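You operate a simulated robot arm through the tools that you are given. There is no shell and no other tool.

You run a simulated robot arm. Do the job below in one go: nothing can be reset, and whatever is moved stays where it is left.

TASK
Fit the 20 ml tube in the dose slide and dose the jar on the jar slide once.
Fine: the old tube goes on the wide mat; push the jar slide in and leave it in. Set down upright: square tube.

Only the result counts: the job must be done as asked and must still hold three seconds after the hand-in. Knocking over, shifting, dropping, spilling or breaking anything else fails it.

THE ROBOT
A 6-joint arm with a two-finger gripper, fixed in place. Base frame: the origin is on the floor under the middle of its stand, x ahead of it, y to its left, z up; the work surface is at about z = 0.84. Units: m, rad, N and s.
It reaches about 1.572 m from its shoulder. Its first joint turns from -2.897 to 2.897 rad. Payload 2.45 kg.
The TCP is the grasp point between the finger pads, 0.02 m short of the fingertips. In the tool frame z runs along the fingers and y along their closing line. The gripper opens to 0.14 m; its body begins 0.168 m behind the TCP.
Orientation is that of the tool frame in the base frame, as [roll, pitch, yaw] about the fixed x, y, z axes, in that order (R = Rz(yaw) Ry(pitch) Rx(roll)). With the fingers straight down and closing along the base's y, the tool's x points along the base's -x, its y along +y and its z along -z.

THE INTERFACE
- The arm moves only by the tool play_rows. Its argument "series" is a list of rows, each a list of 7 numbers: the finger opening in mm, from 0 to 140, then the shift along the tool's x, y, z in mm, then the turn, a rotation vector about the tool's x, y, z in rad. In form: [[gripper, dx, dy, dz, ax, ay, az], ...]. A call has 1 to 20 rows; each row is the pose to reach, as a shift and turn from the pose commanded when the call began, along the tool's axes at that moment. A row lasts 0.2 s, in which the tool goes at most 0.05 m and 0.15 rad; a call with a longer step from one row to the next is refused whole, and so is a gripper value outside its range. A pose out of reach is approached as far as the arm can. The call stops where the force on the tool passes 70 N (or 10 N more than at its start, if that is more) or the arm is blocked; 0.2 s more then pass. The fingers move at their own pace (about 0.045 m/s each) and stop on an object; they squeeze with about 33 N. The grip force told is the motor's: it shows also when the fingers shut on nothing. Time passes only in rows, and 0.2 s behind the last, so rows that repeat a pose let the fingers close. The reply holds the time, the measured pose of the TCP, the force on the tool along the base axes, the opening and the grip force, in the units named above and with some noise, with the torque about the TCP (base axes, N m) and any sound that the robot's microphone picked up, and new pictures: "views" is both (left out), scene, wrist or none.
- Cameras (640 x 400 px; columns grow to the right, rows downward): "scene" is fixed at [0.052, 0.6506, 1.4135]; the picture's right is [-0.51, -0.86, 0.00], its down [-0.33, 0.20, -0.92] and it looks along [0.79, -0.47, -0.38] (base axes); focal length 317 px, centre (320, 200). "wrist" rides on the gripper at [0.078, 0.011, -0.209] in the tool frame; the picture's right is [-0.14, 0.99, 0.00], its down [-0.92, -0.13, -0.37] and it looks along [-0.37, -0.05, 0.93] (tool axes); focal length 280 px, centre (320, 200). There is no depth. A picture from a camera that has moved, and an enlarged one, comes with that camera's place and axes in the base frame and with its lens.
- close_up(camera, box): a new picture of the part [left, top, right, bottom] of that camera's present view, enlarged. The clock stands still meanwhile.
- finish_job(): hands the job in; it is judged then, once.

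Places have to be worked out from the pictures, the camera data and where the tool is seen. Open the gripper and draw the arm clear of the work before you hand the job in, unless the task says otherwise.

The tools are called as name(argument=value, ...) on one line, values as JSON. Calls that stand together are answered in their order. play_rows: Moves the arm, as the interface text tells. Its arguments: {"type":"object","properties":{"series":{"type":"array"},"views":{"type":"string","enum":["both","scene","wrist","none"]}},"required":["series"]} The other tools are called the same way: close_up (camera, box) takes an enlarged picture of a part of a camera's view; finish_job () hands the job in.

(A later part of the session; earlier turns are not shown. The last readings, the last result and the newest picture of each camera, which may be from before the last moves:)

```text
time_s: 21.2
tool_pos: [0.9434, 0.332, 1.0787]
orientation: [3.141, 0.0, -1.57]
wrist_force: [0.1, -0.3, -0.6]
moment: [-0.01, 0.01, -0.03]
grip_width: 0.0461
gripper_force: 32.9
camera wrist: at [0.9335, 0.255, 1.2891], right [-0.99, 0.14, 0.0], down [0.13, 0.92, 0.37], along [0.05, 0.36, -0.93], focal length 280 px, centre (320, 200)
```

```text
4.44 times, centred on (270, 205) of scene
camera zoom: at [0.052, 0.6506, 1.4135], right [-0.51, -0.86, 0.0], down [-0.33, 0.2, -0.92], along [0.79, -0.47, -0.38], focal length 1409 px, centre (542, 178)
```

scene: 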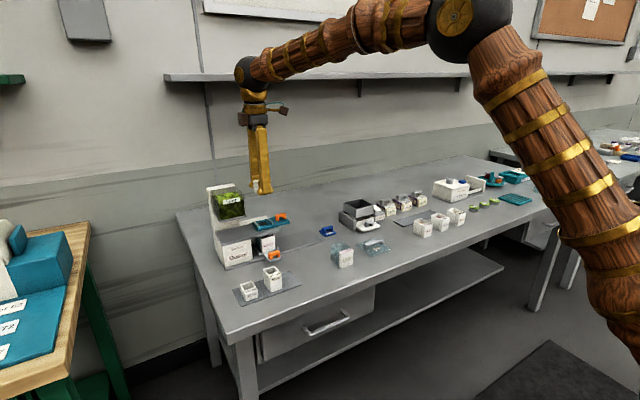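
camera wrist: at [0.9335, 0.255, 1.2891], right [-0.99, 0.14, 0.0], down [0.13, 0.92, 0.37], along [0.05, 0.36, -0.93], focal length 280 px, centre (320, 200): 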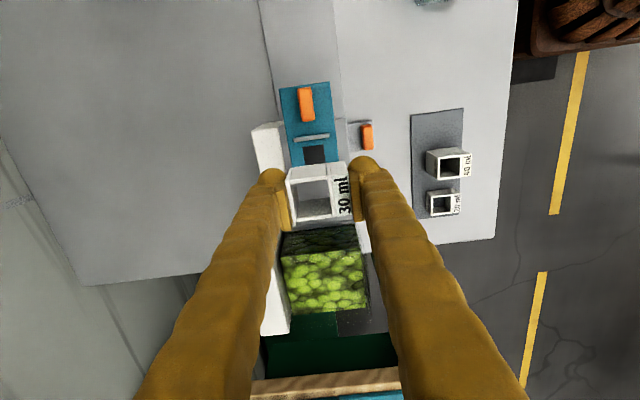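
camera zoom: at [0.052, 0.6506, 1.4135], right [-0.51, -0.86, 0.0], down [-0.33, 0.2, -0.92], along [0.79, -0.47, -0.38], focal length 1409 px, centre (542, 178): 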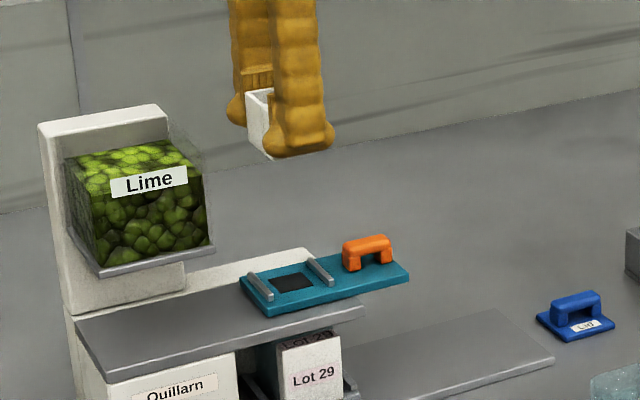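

The tube came up cleanly, exposing the slide's square hole between the two rails. I carry it toward the free −y end of the tube mat (x≈0.757, y≈0.343), staying above the other tubes, and look.

play_rows(series=[[20, -2, 30, 0, 0, 0, 0], [20, -4, 70, 0, 0, 0, 0], [20, -6, 110, 0, 0, 0, 0], [20, -9, 150, 0, 0, 0, 0], [20, -11, 187, 0, 0, 0, 0], [20, -11, 187, 40, 0, 0, 0], [20, -11, 187, 80, 0, 0, 0], [20, -11, 187, 110, 0, 0, 0], [20, -11, 187, 120, 0, 0, 0], [20, -11, 187, 120, 0, 0, 0]], views="both")

close_up(camera="wrist", box=[200, 80, 440, 230])

close_up(camera="scene", box=[220, 220, 340, 310])

```text
time_s: 23.4
tool_pos: [0.756, 0.3437, 0.9596]
orientation: [-3.141, -0.001, -1.57]
wrist_force: [0.3, 0.5, -0.4]
moment: [0.05, -0.02, 0.0]
grip_width: 0.0462
gripper_force: 33.3
camera wrist: at [0.7469, 0.2659, 1.1686], right [-0.99, 0.14, 0.0], down [0.13, 0.92, 0.37], along [0.05, 0.37, -0.93], focal length 280 px, centre (320, 200)
```

scene: 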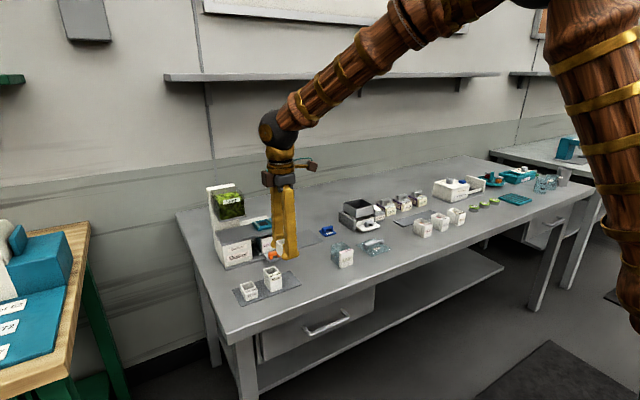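
wrist: 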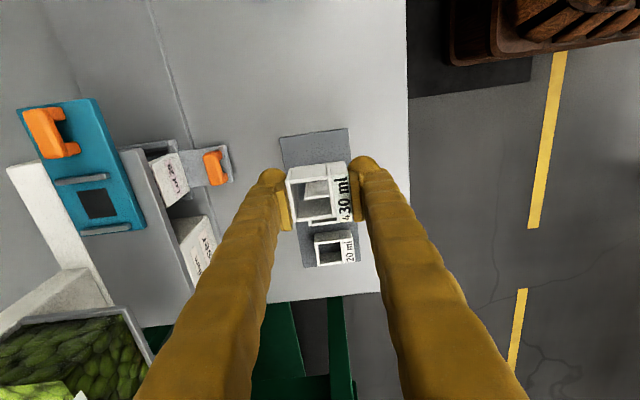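

```text
2.67 times, centred on (320, 155) of wrist
camera zoom: at [0.7469, 0.2659, 1.1686], right [-0.99, 0.14, 0.0], down [0.13, 0.92, 0.37], along [0.05, 0.37, -0.93], focal length 748 px, centre (320, 320)
```

zoom: 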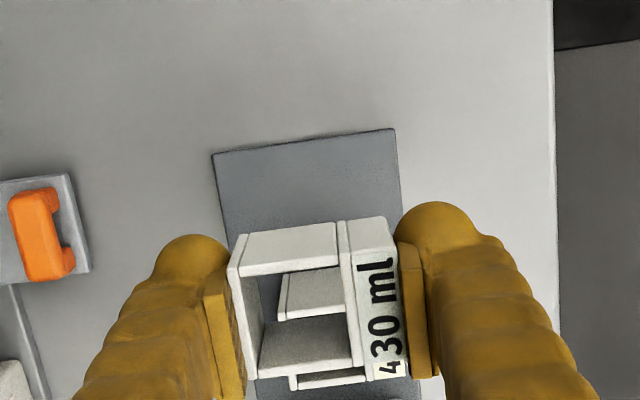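

```text
4.44 times, centred on (280, 265) of scene
camera zoom: at [0.052, 0.6506, 1.4135], right [-0.51, -0.86, 0.0], down [-0.33, 0.2, -0.92], along [0.79, -0.47, -0.38], focal length 1409 px, centre (498, -89)
```

zoom: 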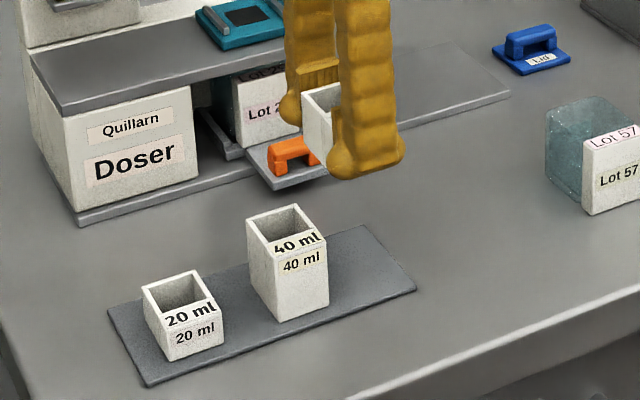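

The tube hangs over the free end of the mat (mat −y edge y≈0.312, 40 ml tube begins y≈0.371). I lower it to just above the mat, then feel for contact in small steps.

play_rows(series=[[20, 0, 0, 25, 0, 0, 0], [20, 0, 0, 50, 0, 0, 0], [20, 0, 0, 70, 0, 0, 0], [20, 0, 0, 80, 0, 0, 0], [20, 0, 0, 85, 0, 0, 0], [20, 0, 0, 85, 0, 0, 0]], views="both")

close_up(camera="scene", box=[230, 240, 310, 300])

close_up(camera="wrist", box=[220, 120, 420, 270])

```text
time_s: 24.8
tool_pos: [0.7551, 0.3426, 0.8754]
orientation: [3.141, 0.0, -1.572]
wrist_force: [0.0, -0.1, -0.2]
moment: [0.02, -0.03, 0.02]
grip_width: 0.046
gripper_force: 33.2
camera wrist: at [0.7466, 0.2656, 1.084], right [-0.99, 0.14, 0.0], down [0.13, 0.92, 0.37], along [0.05, 0.36, -0.93], focal length 280 px, centre (320, 200)
```

scene: 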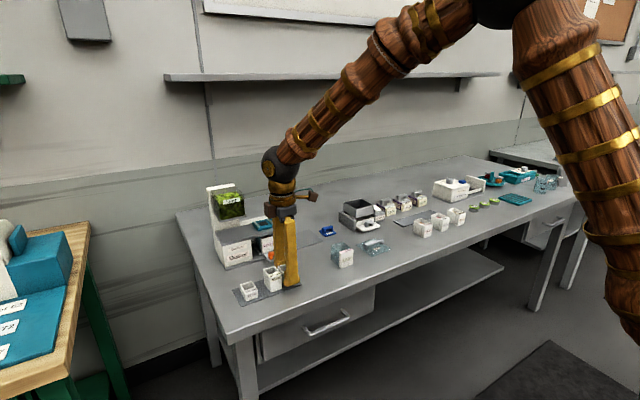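
wrist: 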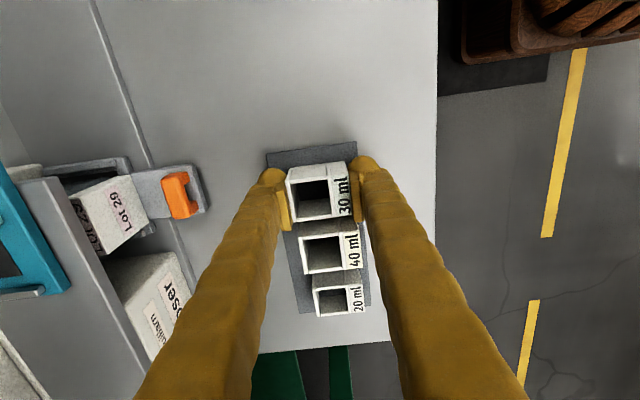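

```text
6.67 times, centred on (270, 270) of scene
camera zoom: at [0.052, 0.6506, 1.4135], right [-0.51, -0.86, 0.0], down [-0.33, 0.2, -0.92], along [0.79, -0.47, -0.38], focal length 2114 px, centre (653, -267)
```

zoom: 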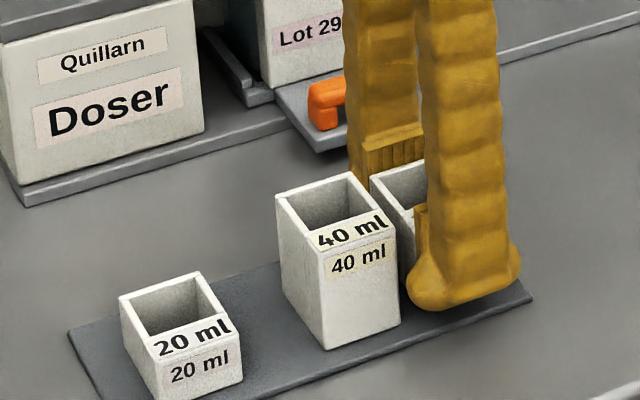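

```text
2.67 times, centred on (320, 195) of wrist
camera zoom: at [0.7466, 0.2656, 1.084], right [-0.99, 0.14, 0.0], down [0.13, 0.92, 0.37], along [0.05, 0.36, -0.93], focal length 748 px, centre (320, 213)
```

zoom: 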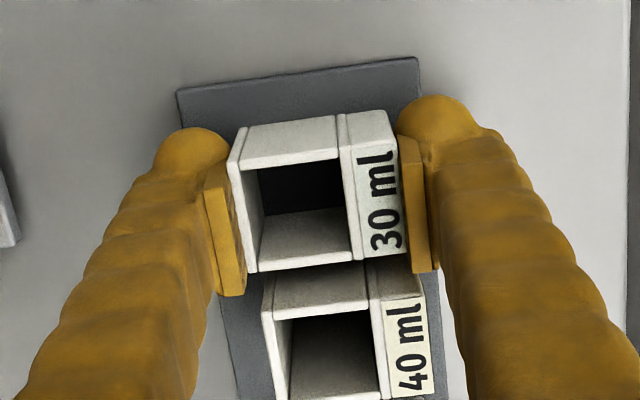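

The tube is a few millimetres above the mat with clear space to the 40 ml tube. I lower in 1 mm steps and watch the vertical force.

play_rows(series=[[20, 0, 0, 1, 0, 0, 0], [20, 0, 0, 2, 0, 0, 0], [20, 0, 0, 3, 0, 0, 0], [20, 0, 0, 3, 0, 0, 0]], views="none")

close_up(camera="scene", box=[255, 255, 305, 295])

```text
time_s: 25.8
tool_pos: [0.7567, 0.3429, 0.8729]
orientation: [-3.14, 0.0, -1.57]
wrist_force: [-0.1, -0.3, 0.0]
moment: [-0.02, 0.0, -0.01]
grip_width: 0.046
gripper_force: 32.9
```

```text
10.00 times, centred on (280, 275) of scene
camera zoom: at [0.052, 0.6506, 1.4135], right [-0.51, -0.86, 0.0], down [-0.33, 0.2, -0.92], along [0.79, -0.47, -0.38], focal length 3171 px, centre (720, -550)
```

zoom: 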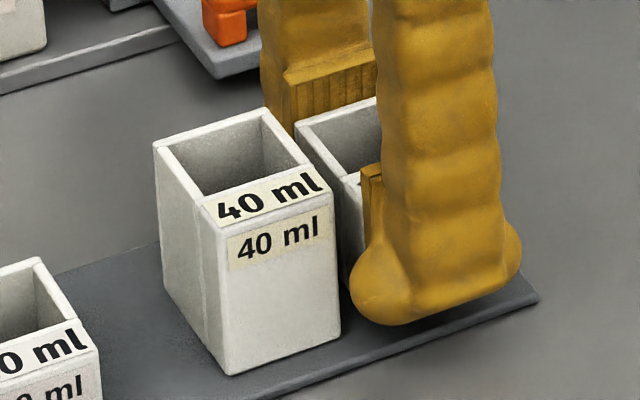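

play_rows(series=[[20, 0, 0, 1, 0, 0, 0], [20, 0, 0, 2, 0, 0, 0], [20, 0, 0, 2, 0, 0, 0]], views="none")

```text
time_s: 26.6
tool_pos: [0.756, 0.3425, 0.8701]
orientation: [3.14, 0.0, -1.571]
wrist_force: [0.1, -0.1, 1.6]
moment: [0.0, 0.02, -0.03]
grip_width: 0.046
gripper_force: 33.2
```

A first hint of contact (+1.6 N) at z≈0.870. I go one more millimetre to confirm.

play_rows(series=[[20, 0, 0, 0.7, 0, 0, 0], [20, 0, 0, 1.2, 0, 0, 0], [20, 0, 0, 1.2, 0, 0, 0]], views="none")

```text
time_s: 27.4
tool_pos: [0.7556, 0.3431, 0.87]
orientation: [-3.141, -0.001, -1.571]
wrist_force: [-0.1, -0.1, 22.3]
moment: [-0.02, 0.07, -0.01]
grip_width: 0.0461
gripper_force: 32.6
```

Solid contact with the mat (22 N). I ease off a millimetre and open the fingers.

play_rows(series=[[20, 0, 0, -0.8, 0, 0, 0], [20, 0, 0, -0.9, 0, 0, 0], [56, 0, 0, -0.9, 0, 0, 0], [70, 0, 0, -0.9, 0, 0, 0], [90, 0, 0, -0.9, 0, 0, 0], [90, 0, 0, -0.9, 0, 0, 0], [90, 0, 0, -0.9, 0, 0, 0]], views="both")

close_up(camera="scene", box=[230, 240, 310, 300])

close_up(camera="wrist", box=[220, 120, 420, 270])

```text
time_s: 29.0
tool_pos: [0.7564, 0.3429, 0.8696]
orientation: [-3.141, 0.0, -1.57]
wrist_force: [-0.1, -0.2, -0.4]
moment: [-0.01, -0.01, -0.03]
grip_width: 0.0899
gripper_force: 0.1
camera wrist: at [0.7468, 0.2657, 1.0788], right [-0.99, 0.14, 0.0], down [0.13, 0.92, 0.37], along [0.05, 0.36, -0.93], focal length 280 px, centre (320, 200)
```

scene: 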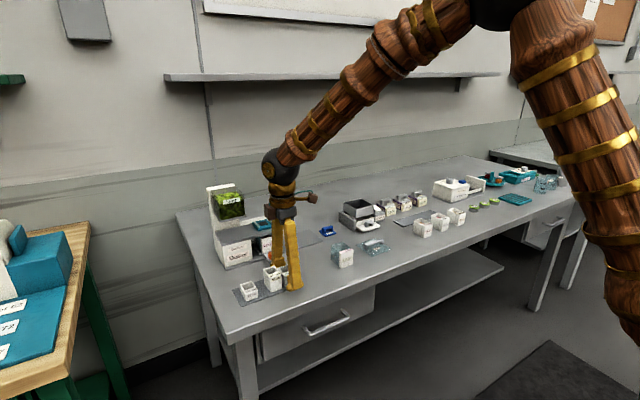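
wrist: 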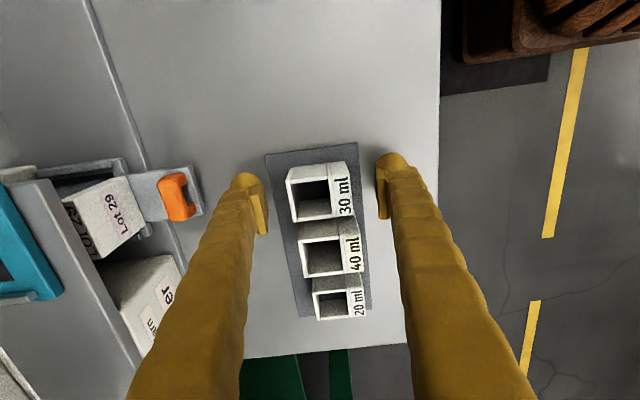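

```text
6.67 times, centred on (270, 270) of scene
camera zoom: at [0.052, 0.6506, 1.4135], right [-0.51, -0.86, 0.0], down [-0.33, 0.2, -0.92], along [0.79, -0.47, -0.38], focal length 2114 px, centre (653, -267)
```

zoom: 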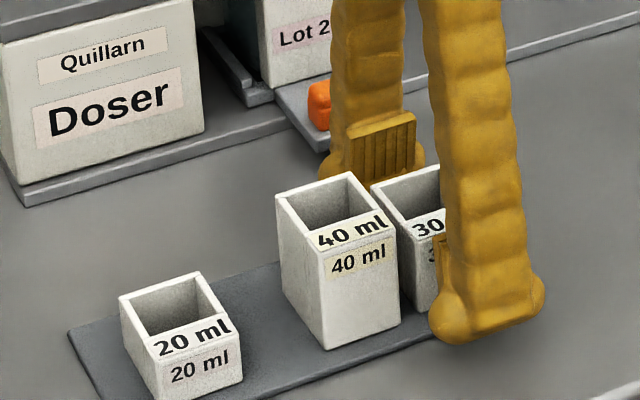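

```text
2.67 times, centred on (320, 195) of wrist
camera zoom: at [0.7468, 0.2657, 1.0788], right [-0.99, 0.14, 0.0], down [0.13, 0.92, 0.37], along [0.05, 0.36, -0.93], focal length 748 px, centre (320, 213)
```

zoom: 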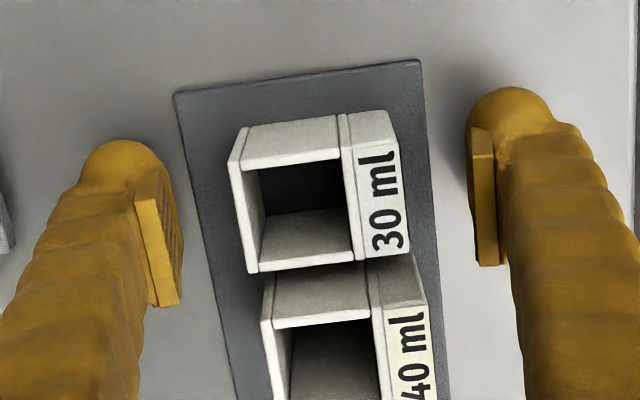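

The 30 ml tube stands upright on the mat. I raise the open hand straight up and move over the 20 ml tube (y≈0.458).

play_rows(series=[[90, 0, 0, -20, 0, 0, 0], [90, 0, 0, -50, 0, 0, 0], [90, 0, 0, -90, 0, 0, 0], [90, -30, 0, -90, 0, 0, 0], [90, -60, 0, -90, 0, 0, 0], [90, -90, 0, -90, 0, 0, 0], [90, -115, 0, -90, 0, 0, 0], [90, -115, 0, -90, 0, 0, 0]], views="both")

close_up(camera="wrist", box=[240, 80, 400, 200])

close_up(camera="scene", box=[230, 240, 310, 300])

```text
time_s: 30.8
tool_pos: [0.7572, 0.4571, 0.9602]
orientation: [-3.141, 0.0, -1.571]
wrist_force: [-0.4, -0.4, 0.3]
moment: [-0.02, 0.02, 0.0]
grip_width: 0.0896
gripper_force: 0.0
camera wrist: at [0.7461, 0.3805, 1.1687], right [-0.99, 0.14, 0.0], down [0.13, 0.92, 0.37], along [0.05, 0.36, -0.93], focal length 280 px, centre (320, 200)
```

scene: 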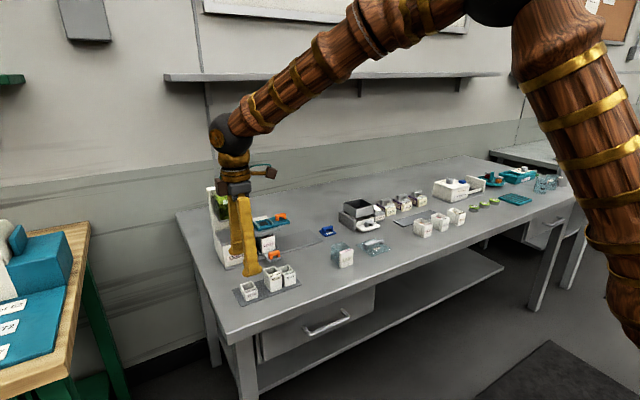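
wrist: 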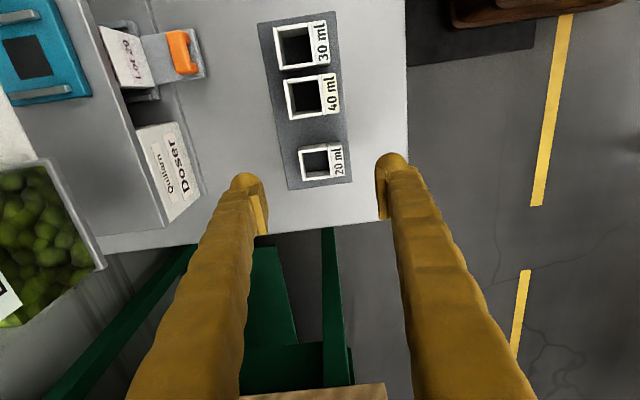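

```text
3.33 times, centred on (320, 140) of wrist
camera zoom: at [0.7461, 0.3805, 1.1687], right [-0.99, 0.14, 0.0], down [0.13, 0.92, 0.37], along [0.05, 0.36, -0.93], focal length 935 px, centre (320, 400)
```

zoom: 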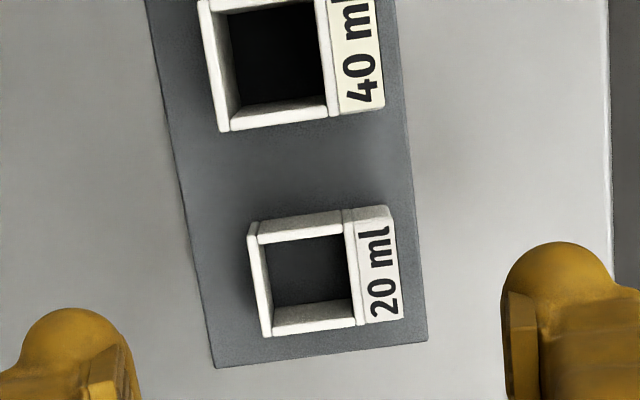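

```text
6.67 times, centred on (270, 270) of scene
camera zoom: at [0.052, 0.6506, 1.4135], right [-0.51, -0.86, 0.0], down [-0.33, 0.2, -0.92], along [0.79, -0.47, -0.38], focal length 2114 px, centre (653, -267)
```

zoom: 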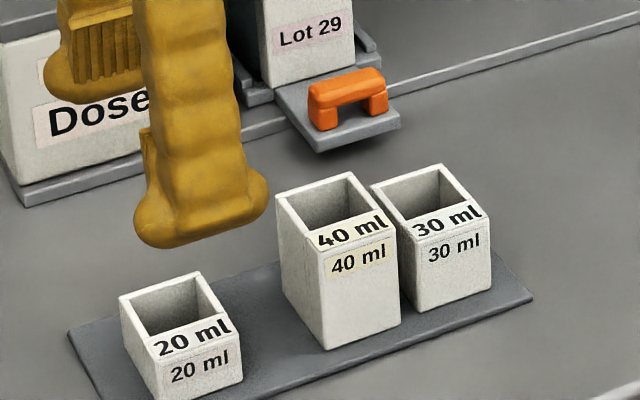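

All three tubes stand upright. The 20 ml tube spans x 0.732–0.780 and y 0.440–0.4745; I lower around it with the same relative alignment used for the old tube.

play_rows(series=[[90, -0.5, 1.5, 25, 0, 0, 0], [90, -0.5, 1.5, 50, 0, 0, 0], [90, -0.5, 1.5, 70, 0, 0, 0], [90, -0.5, 1.5, 83, 0, 0, 0], [90, -0.5, 1.5, 88, 0, 0, 0], [90, -0.5, 1.5, 91, 0, 0, 0], [90, -0.5, 1.5, 91, 0, 0, 0]], views="wrist")

close_up(camera="wrist", box=[220, 120, 420, 260])

close_up(camera="scene", box=[220, 240, 320, 310])

```text
time_s: 32.4
tool_pos: [0.7545, 0.4586, 0.8685]
orientation: [3.141, 0.001, -1.572]
wrist_force: [0.0, 0.8, 0.2]
moment: [-0.03, 0.02, 0.01]
grip_width: 0.09
gripper_force: 0.0
camera wrist: at [0.7449, 0.3809, 1.0773], right [-0.99, 0.14, 0.0], down [0.13, 0.92, 0.37], along [0.05, 0.36, -0.93], focal length 280 px, centre (320, 200)
```

wrist: 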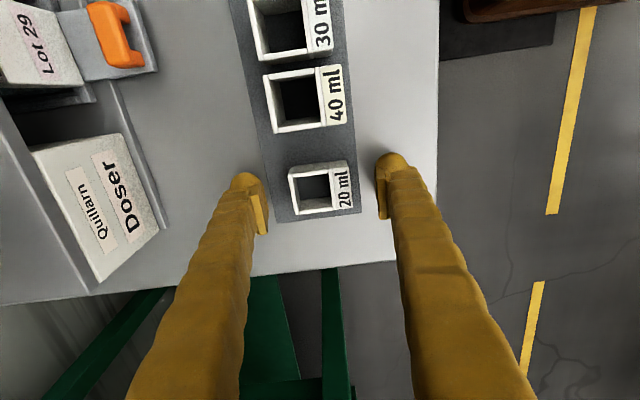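

```text
2.86 times, centred on (320, 190) of wrist
camera zoom: at [0.7449, 0.3809, 1.0773], right [-0.99, 0.14, 0.0], down [0.13, 0.92, 0.37], along [0.05, 0.36, -0.93], focal length 801 px, centre (320, 229)
```

zoom: 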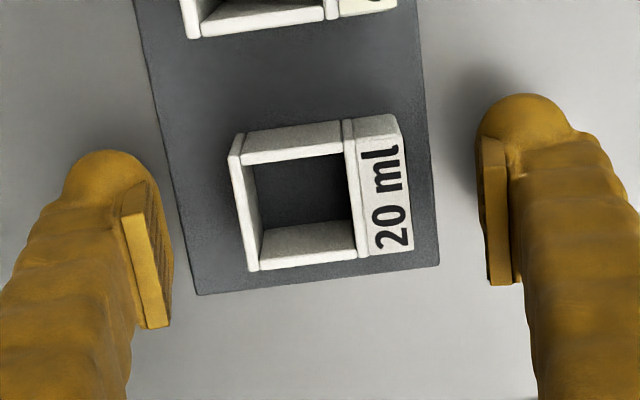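

```text
5.71 times, centred on (270, 275) of scene
camera zoom: at [0.052, 0.6506, 1.4135], right [-0.51, -0.86, 0.0], down [-0.33, 0.2, -0.92], along [0.79, -0.47, -0.38], focal length 1812 px, centre (606, -229)
```

zoom: 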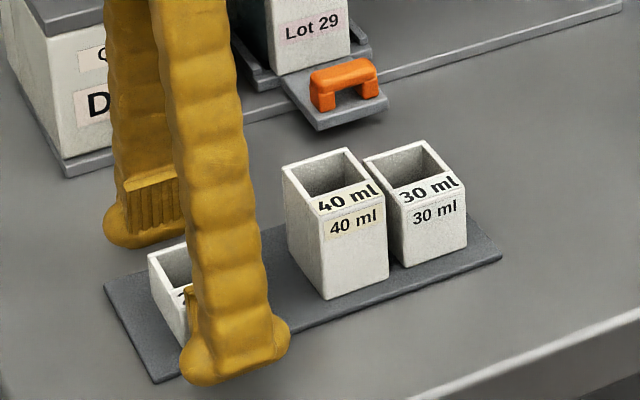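

The tube's centre is at x≈0.755, y≈0.4567, matching the hand. I close on it.

play_rows(series=[[20, 0, 0.5, 0, 0, 0, 0], [20, 0, 0.5, 0, 0, 0, 0], [20, 0, 0.5, 0, 0, 0, 0], [20, 0, 0.5, 0, 0, 0, 0], [20, 0, 0.5, 0, 0, 0, 0]], views="wrist")

close_up(camera="wrist", box=[220, 120, 420, 260])

```text
time_s: 33.6
tool_pos: [0.7539, 0.4582, 0.8689]
orientation: [3.141, 0.0, -1.572]
wrist_force: [0.2, -0.3, 0.9]
moment: [0.01, 0.03, -0.01]
grip_width: 0.0461
gripper_force: 33.1
camera wrist: at [0.7444, 0.3809, 1.0777], right [-0.99, 0.14, 0.0], down [0.13, 0.92, 0.37], along [0.05, 0.37, -0.93], focal length 280 px, centre (320, 200)
```

wrist: 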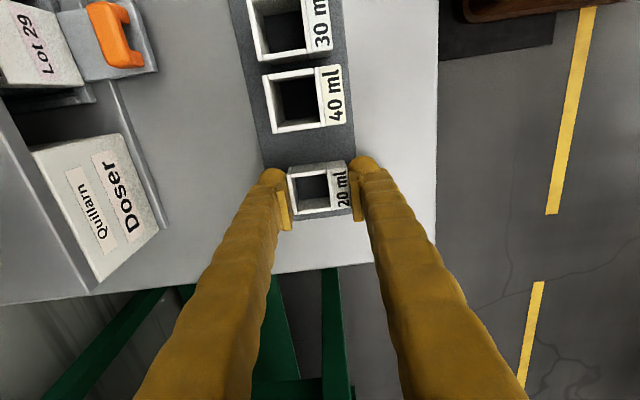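

```text
2.86 times, centred on (320, 190) of wrist
camera zoom: at [0.7444, 0.3809, 1.0777], right [-0.99, 0.14, 0.0], down [0.13, 0.92, 0.37], along [0.05, 0.37, -0.93], focal length 801 px, centre (320, 229)
```

zoom: 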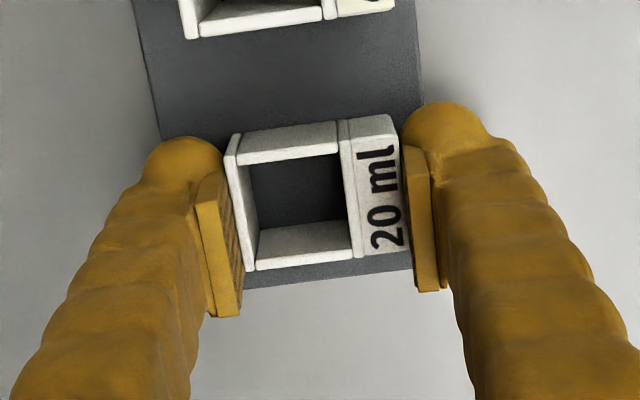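

The 20 ml tube is held (46 mm). I lift it straight up clear of the 40 ml tube and move along −y to line up with the slide's y (about 0.333) before approaching the doser.

play_rows(series=[[20, 0, 0, -3, 0, 0, 0], [20, 0, 0, -10, 0, 0, 0], [20, 0, 0, -30, 0, 0, 0], [20, 0, 0, -65, 0, 0, 0], [20, 0, 0, -110, 0, 0, 0], [20, 0, 0, -150, 0, 0, 0], [20, 0, 0, -171, 0, 0, 0], [20, 40, 0, -171, 0, 0, 0], [20, 80, 0, -171, 0, 0, 0], [20, 110, 0, -171, 0, 0, 0], [20, 125.3, 0, -171, 0, 0, 0], [20, 125.3, 0, -171, 0, 0, 0]], views="both")

close_up(camera="wrist", box=[220, 120, 420, 260])

close_up(camera="scene", box=[220, 200, 340, 300])

```text
time_s: 36.2
tool_pos: [0.7546, 0.3322, 1.0401]
orientation: [-3.141, 0.001, -1.567]
wrist_force: [0.2, 0.1, 0.2]
moment: [0.0, 0.03, -0.04]
grip_width: 0.0461
gripper_force: 33.0
camera wrist: at [0.7454, 0.2544, 1.2488], right [-0.99, 0.14, 0.0], down [0.13, 0.92, 0.37], along [0.05, 0.36, -0.93], focal length 280 px, centre (320, 200)
```

scene: 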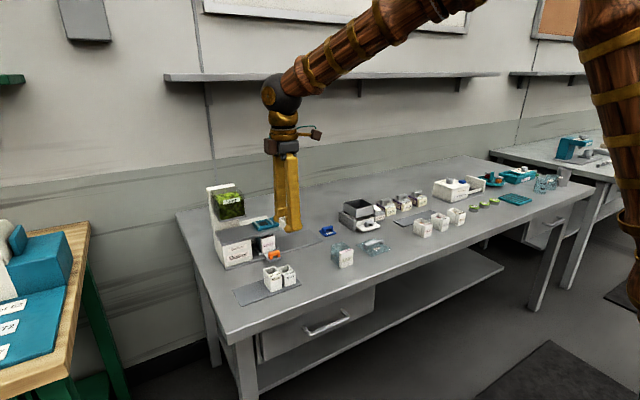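
wrist: 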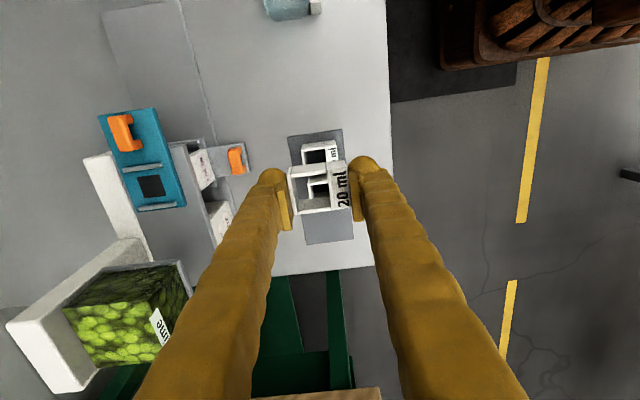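

```text
2.86 times, centred on (320, 190) of wrist
camera zoom: at [0.7454, 0.2544, 1.2488], right [-0.99, 0.14, 0.0], down [0.13, 0.92, 0.37], along [0.05, 0.36, -0.93], focal length 801 px, centre (320, 229)
```

zoom: 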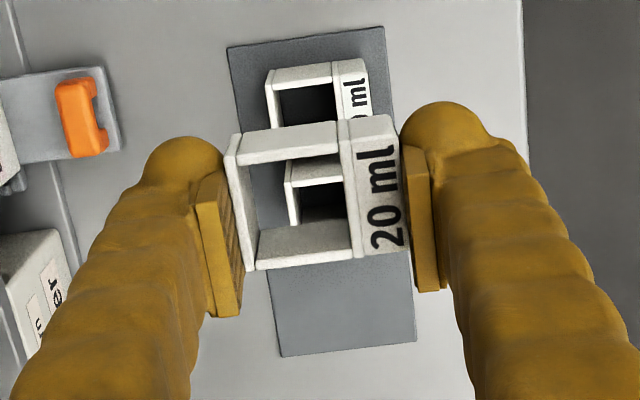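

```text
4.00 times, centred on (280, 250) of scene
camera zoom: at [0.052, 0.6506, 1.4135], right [-0.51, -0.86, 0.0], down [-0.33, 0.2, -0.92], along [0.79, -0.47, -0.38], focal length 1268 px, centre (480, 0)
```

zoom: 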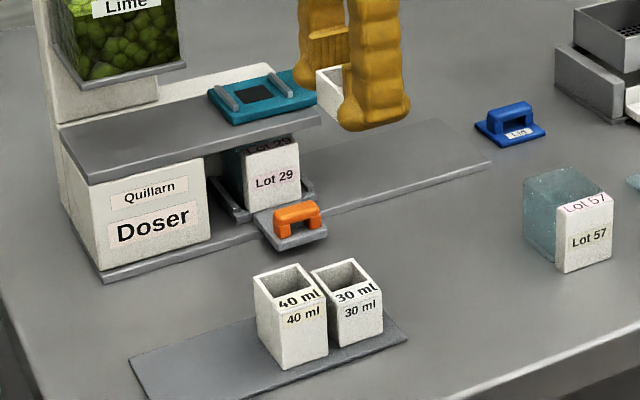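

The tube sits unchanged in the grip. I move along +x over the slide's seat and lower to just above the rails for a check.

play_rows(series=[[20, 0, -40, 0, 0, 0, 0], [20, 0, -80, 0, 0, 0, 0], [20, 0, -120, 0, 0, 0, 0], [20, 0, -155, 0, 0, 0, 0], [20, 0, -180, 0, 0, 0, 0], [20, 0, -189, 0, 0, 0, 0], [20, 0, -189, 20, 0, 0, 0], [20, 0, -189, 40, 0, 0, 0], [20, 0, -189, 53, 0, 0, 0], [20, 0, -189, 53, 0, 0, 0]], views="both")

close_up(camera="wrist", box=[220, 120, 420, 260])

close_up(camera="scene", box=[230, 195, 310, 245])

```text
time_s: 38.4
tool_pos: [0.9422, 0.3332, 0.986]
orientation: [-3.14, 0.001, -1.57]
wrist_force: [0.4, 0.6, -0.8]
moment: [0.02, -0.04, 0.01]
grip_width: 0.0459
gripper_force: 32.9
camera wrist: at [0.9334, 0.2562, 1.1953], right [-0.99, 0.14, 0.0], down [0.13, 0.92, 0.37], along [0.05, 0.37, -0.93], focal length 280 px, centre (320, 200)
```

scene: 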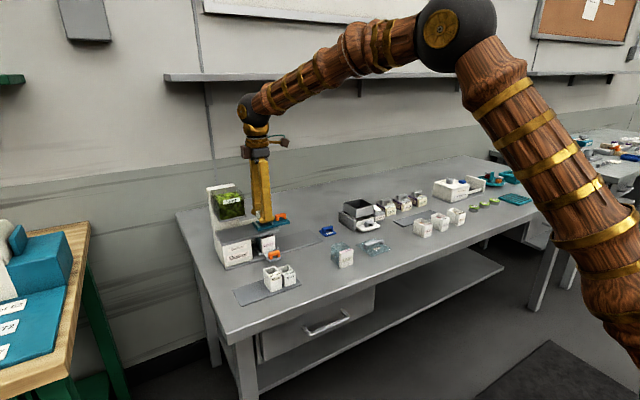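
wrist: 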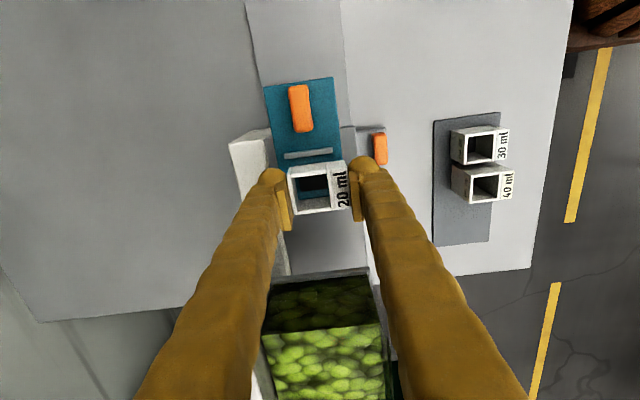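

```text
2.86 times, centred on (320, 190) of wrist
camera zoom: at [0.9334, 0.2562, 1.1953], right [-0.99, 0.14, 0.0], down [0.13, 0.92, 0.37], along [0.05, 0.37, -0.93], focal length 801 px, centre (320, 229)
```

zoom: 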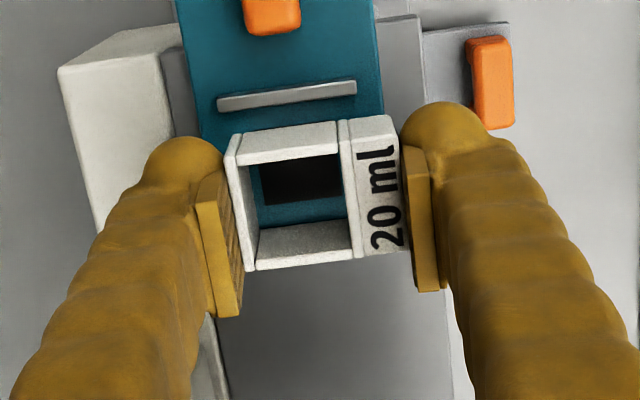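

```text
8.00 times, centred on (270, 220) of scene
camera zoom: at [0.052, 0.6506, 1.4135], right [-0.51, -0.86, 0.0], down [-0.33, 0.2, -0.92], along [0.79, -0.47, -0.38], focal length 2537 px, centre (720, 40)
```

zoom: 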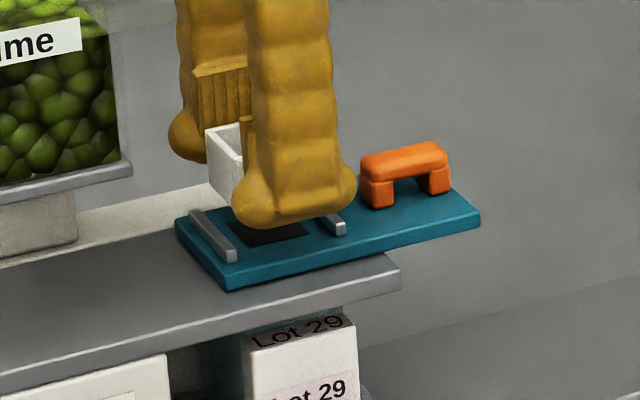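

The tube is over the seat, between the rails with a few millimetres spare on each side, and its body is centred on the square hole. I lower it gently, the last part in small steps.

play_rows(series=[[20, 0, 0, 5, 0, 0, 0], [20, 0, 0, 10, 0, 0, 0], [20, 0, 0, 13, 0, 0, 0], [20, 0, 0, 15, 0, 0, 0], [20, 0, 0, 16, 0, 0, 0], [20, 0, 0, 16, 0, 0, 0]], views="wrist")

close_up(camera="wrist", box=[220, 120, 420, 260])

close_up(camera="scene", box=[230, 195, 310, 245])

```text
time_s: 39.8
tool_pos: [0.9431, 0.3337, 0.9707]
orientation: [-3.14, -0.001, -1.572]
wrist_force: [-0.5, 0.2, 0.7]
moment: [0.01, -0.04, 0.01]
grip_width: 0.0458
gripper_force: 32.8
camera wrist: at [0.934, 0.2561, 1.1795], right [-0.99, 0.14, 0.0], down [0.13, 0.92, 0.37], along [0.05, 0.36, -0.93], focal length 280 px, centre (320, 200)
```

wrist: 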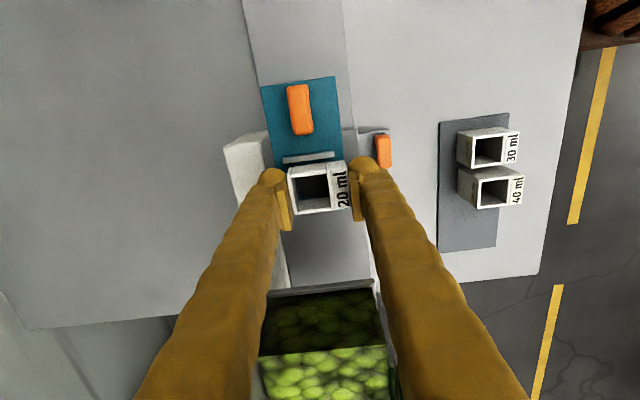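

```text
2.86 times, centred on (320, 190) of wrist
camera zoom: at [0.934, 0.2561, 1.1795], right [-0.99, 0.14, 0.0], down [0.13, 0.92, 0.37], along [0.05, 0.36, -0.93], focal length 801 px, centre (320, 229)
```

zoom: 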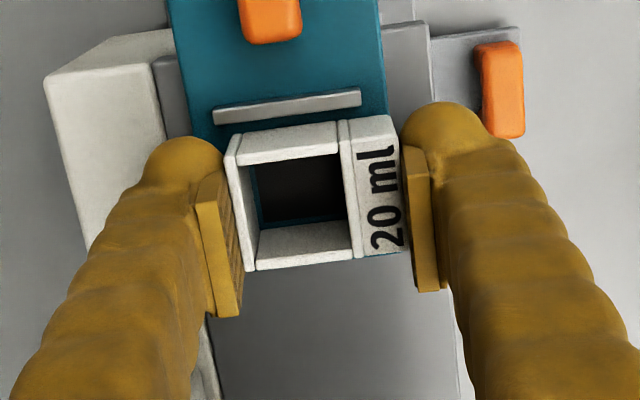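

```text
8.00 times, centred on (270, 220) of scene
camera zoom: at [0.052, 0.6506, 1.4135], right [-0.51, -0.86, 0.0], down [-0.33, 0.2, -0.92], along [0.79, -0.47, -0.38], focal length 2537 px, centre (720, 40)
```

zoom: 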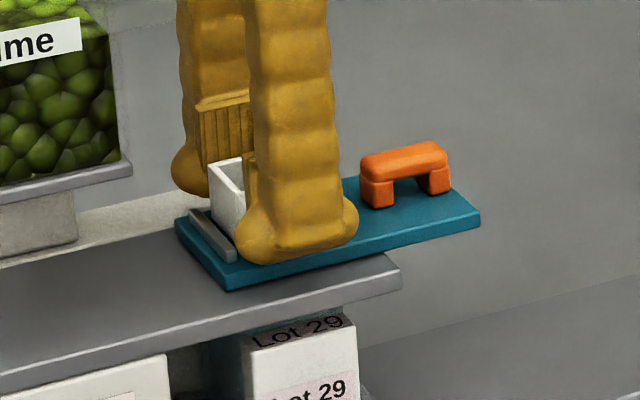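

About 2 mm remain and the hole shows centred through the tube. I lower the rest in sub-millimetre steps until contact.

play_rows(series=[[20, 0, 0, 0.7, 0, 0, 0], [20, 0, 0, 1.4, 0, 0, 0], [20, 0, 0, 2.0, 0, 0, 0], [20, 0, 0, 2.0, 0, 0, 0]], views="none")

```text
time_s: 40.8
tool_pos: [0.9436, 0.3333, 0.9696]
orientation: [-3.14, 0.003, -1.571]
wrist_force: [1.6, 0.2, 3.7]
moment: [-0.01, 0.0, 0.01]
grip_width: 0.0458
gripper_force: 33.3
```

Contact as predicted (3.7 N at z≈0.969). I press a touch more to seat it, then open the fingers.

play_rows(series=[[20, 0, 0, 0.5, 0, 0, 0], [20, 0, 0, 0.5, 0, 0, 0], [20, 0, 0, 0, 0, 0, 0], [54, 0, 0, 0, 0, 0, 0], [70, 0, 0, 0, 0, 0, 0], [90, 0, 0, 0, 0, 0, 0], [90, 0, 0, 0, 0, 0, 0], [90, 0, 0, 0, 0, 0, 0]], views="both")

close_up(camera="wrist", box=[220, 120, 420, 260])

close_up(camera="scene", box=[230, 195, 310, 245])

```text
time_s: 42.6
tool_pos: [0.9424, 0.3333, 0.9699]
orientation: [3.141, 0.0, -1.571]
wrist_force: [0.9, -0.7, -0.5]
moment: [-0.01, -0.02, -0.02]
grip_width: 0.0901
gripper_force: 0.0
camera wrist: at [0.9338, 0.2559, 1.1776], right [-0.99, 0.14, 0.0], down [0.13, 0.92, 0.37], along [0.05, 0.36, -0.93], focal length 280 px, centre (320, 200)
```

scene: 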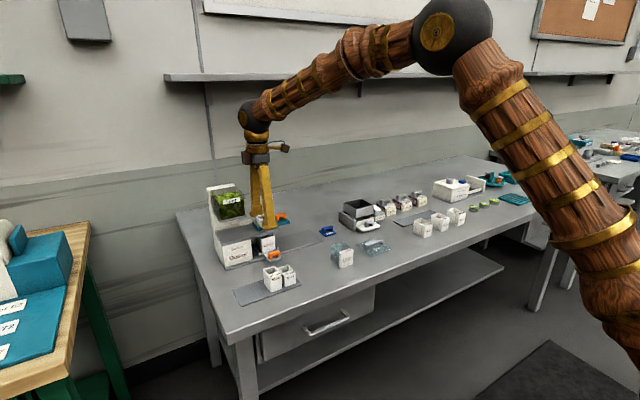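
wrist: 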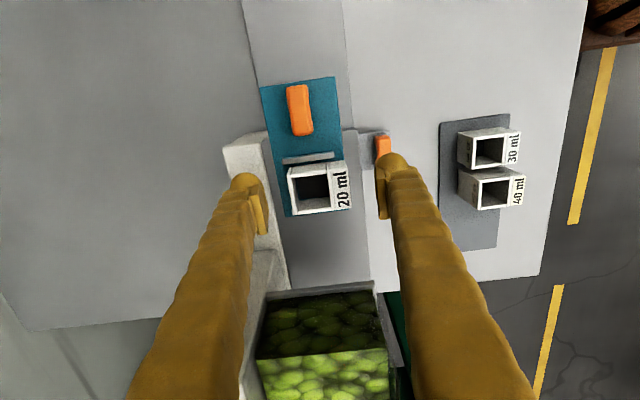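

```text
2.86 times, centred on (320, 190) of wrist
camera zoom: at [0.9338, 0.2559, 1.1776], right [-0.99, 0.14, 0.0], down [0.13, 0.92, 0.37], along [0.05, 0.36, -0.93], focal length 801 px, centre (320, 229)
```

zoom: 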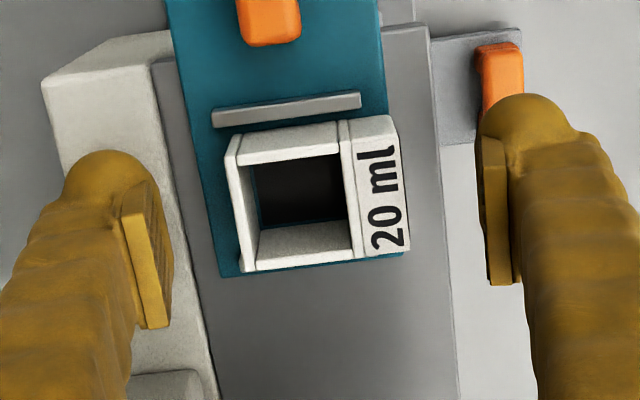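

```text
8.00 times, centred on (270, 220) of scene
camera zoom: at [0.052, 0.6506, 1.4135], right [-0.51, -0.86, 0.0], down [-0.33, 0.2, -0.92], along [0.79, -0.47, -0.38], focal length 2537 px, centre (720, 40)
```

zoom: 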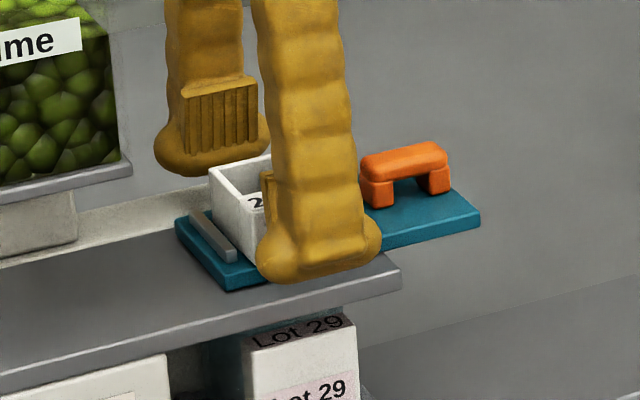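

The 20 ml tube is seated upright between the rails, over the hole. I raise clear and move over the orange dose handle for a look.

play_rows(series=[[90, 0, 0, -15, 0, 0, 0], [90, 0, 0, -45, 0, 0, 0], [90, 0, 0, -81, 0, 0, 0], [90, 35, -4, -91, 0, 0, 0], [70, 67, -7, -91, 0, 0, 0], [60, 67, -7, -91, 0, 0, 0], [60, 67, -7, -91, 0, 0, 0]], views="both")

close_up(camera="wrist", box=[240, 100, 400, 220])

close_up(camera="scene", box=[225, 190, 305, 250])

```text
time_s: 44.2
tool_pos: [0.9504, 0.266, 1.0604]
orientation: [-3.142, 0.0, -1.569]
wrist_force: [-0.5, 0.6, -0.6]
moment: [0.01, 0.02, 0.01]
grip_width: 0.0601
gripper_force: 0.0
camera wrist: at [0.9401, 0.1883, 1.2689], right [-0.99, 0.14, 0.0], down [0.13, 0.92, 0.37], along [0.05, 0.36, -0.93], focal length 280 px, centre (320, 200)
```

scene: 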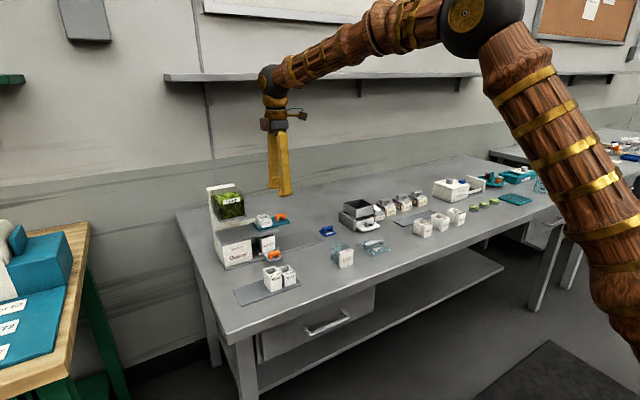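
wrist: 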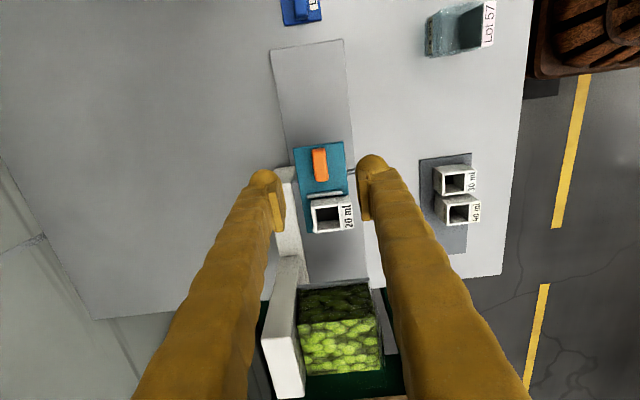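

```text
3.33 times, centred on (320, 160) of wrist
camera zoom: at [0.9401, 0.1883, 1.2689], right [-0.99, 0.14, 0.0], down [0.13, 0.92, 0.37], along [0.05, 0.36, -0.93], focal length 935 px, centre (320, 333)
```

zoom: 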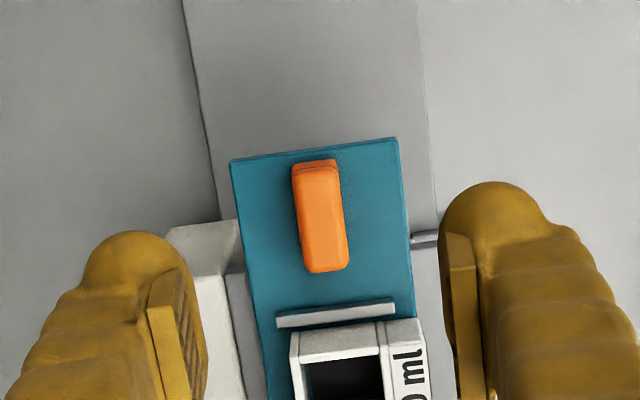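

```text
6.67 times, centred on (265, 220) of scene
camera zoom: at [0.052, 0.6506, 1.4135], right [-0.51, -0.86, 0.0], down [-0.33, 0.2, -0.92], along [0.79, -0.47, -0.38], focal length 2114 px, centre (687, 67)
```

zoom: 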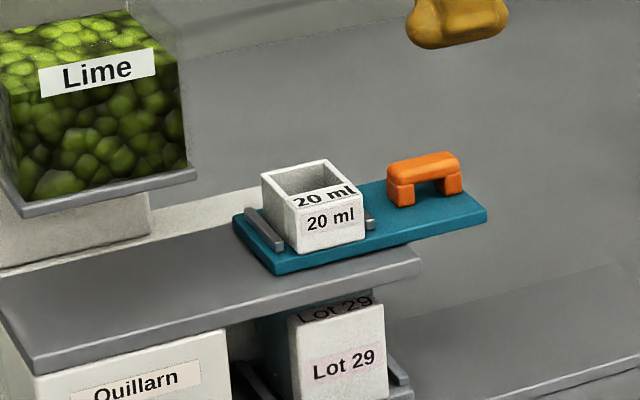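

The tube sits squarely; the handle bar spans y 0.2515–0.288 at x≈0.9516. I lower with the fingers on either side (±30 mm) to z 0.969 and close on the bar.

play_rows(series=[[60, 0, 0, 25, 0, 0, 0], [60, 0, 0, 50, 0, 0, 0], [60, 0, 0, 72, 0, 0, 0], [60, 0, 0, 85, 0, 0, 0], [60, 0, 0, 90.5, 0, 0, 0], [60, 0, 0, 90.5, 0, 0, 0]], views="none")

close_up(camera="wrist", box=[220, 120, 420, 260])

close_up(camera="scene", box=[225, 180, 305, 250])

```text
time_s: 45.6
tool_pos: [0.9502, 0.2667, 0.969]
orientation: [3.141, -0.001, -1.571]
wrist_force: [0.1, -0.5, 0.2]
moment: [0.0, 0.0, 0.04]
grip_width: 0.0602
gripper_force: 0.1
```

```text
2.86 times, centred on (320, 190) of wrist
camera zoom: at [0.9406, 0.1888, 1.1781], right [-0.99, 0.14, 0.0], down [0.13, 0.92, 0.37], along [0.05, 0.36, -0.93], focal length 801 px, centre (320, 229)
```

zoom: 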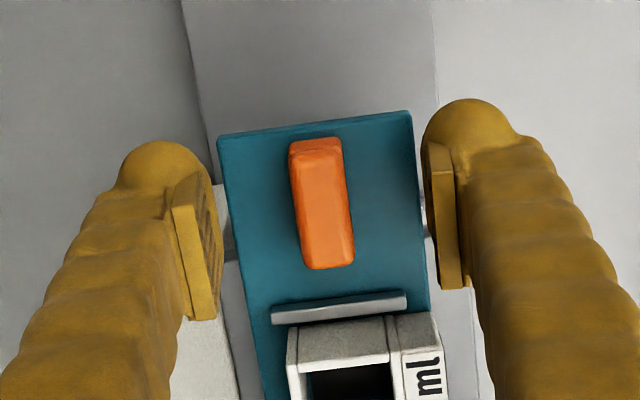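

```text
5.71 times, centred on (265, 215) of scene
camera zoom: at [0.052, 0.6506, 1.4135], right [-0.51, -0.86, 0.0], down [-0.33, 0.2, -0.92], along [0.79, -0.47, -0.38], focal length 1812 px, centre (634, 114)
```

zoom: 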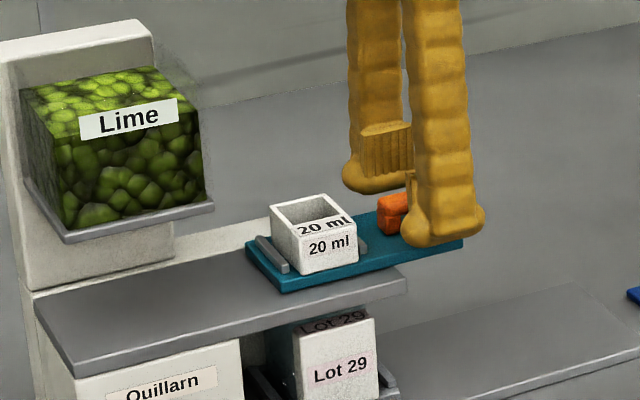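

The fingers straddle the orange bar evenly. I close on it.

play_rows(series=[[5, 0, 0, 0, 0, 0, 0], [5, 0, 0, 0, 0, 0, 0], [5, 0, 0, 0, 0, 0, 0], [5, 0, 0, 0, 0, 0, 0], [5, 0, 0, 0, 0, 0, 0]], views="none")

close_up(camera="wrist", box=[220, 120, 420, 260])

close_up(camera="scene", box=[195, 150, 315, 240])

```text
time_s: 46.8
tool_pos: [0.9493, 0.265, 0.9686]
orientation: [-3.141, -0.001, -1.572]
wrist_force: [-8.0, 1.2, -0.1]
moment: [-0.01, 0.13, -0.02]
grip_width: 0.0146
gripper_force: 40.9
```

```text
2.86 times, centred on (320, 190) of wrist
camera zoom: at [0.9404, 0.1889, 1.1782], right [-0.99, 0.14, 0.0], down [0.13, 0.92, 0.37], along [0.05, 0.36, -0.93], focal length 801 px, centre (320, 229)
```

zoom: 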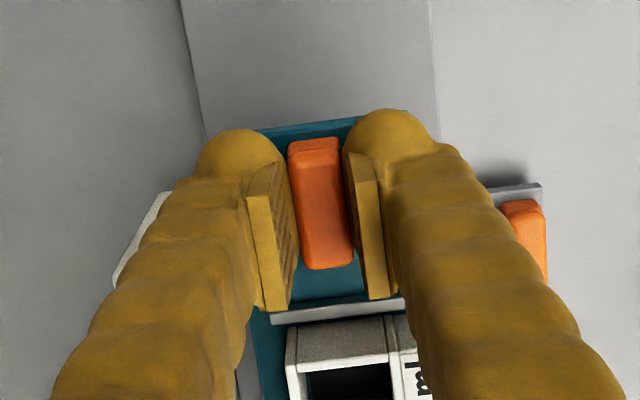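

```text
4.44 times, centred on (255, 195) of scene
camera zoom: at [0.052, 0.6506, 1.4135], right [-0.51, -0.86, 0.0], down [-0.33, 0.2, -0.92], along [0.79, -0.47, -0.38], focal length 1409 px, centre (609, 222)
```

zoom: 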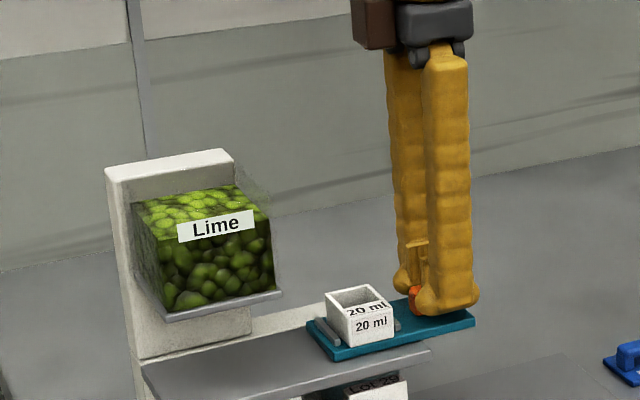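

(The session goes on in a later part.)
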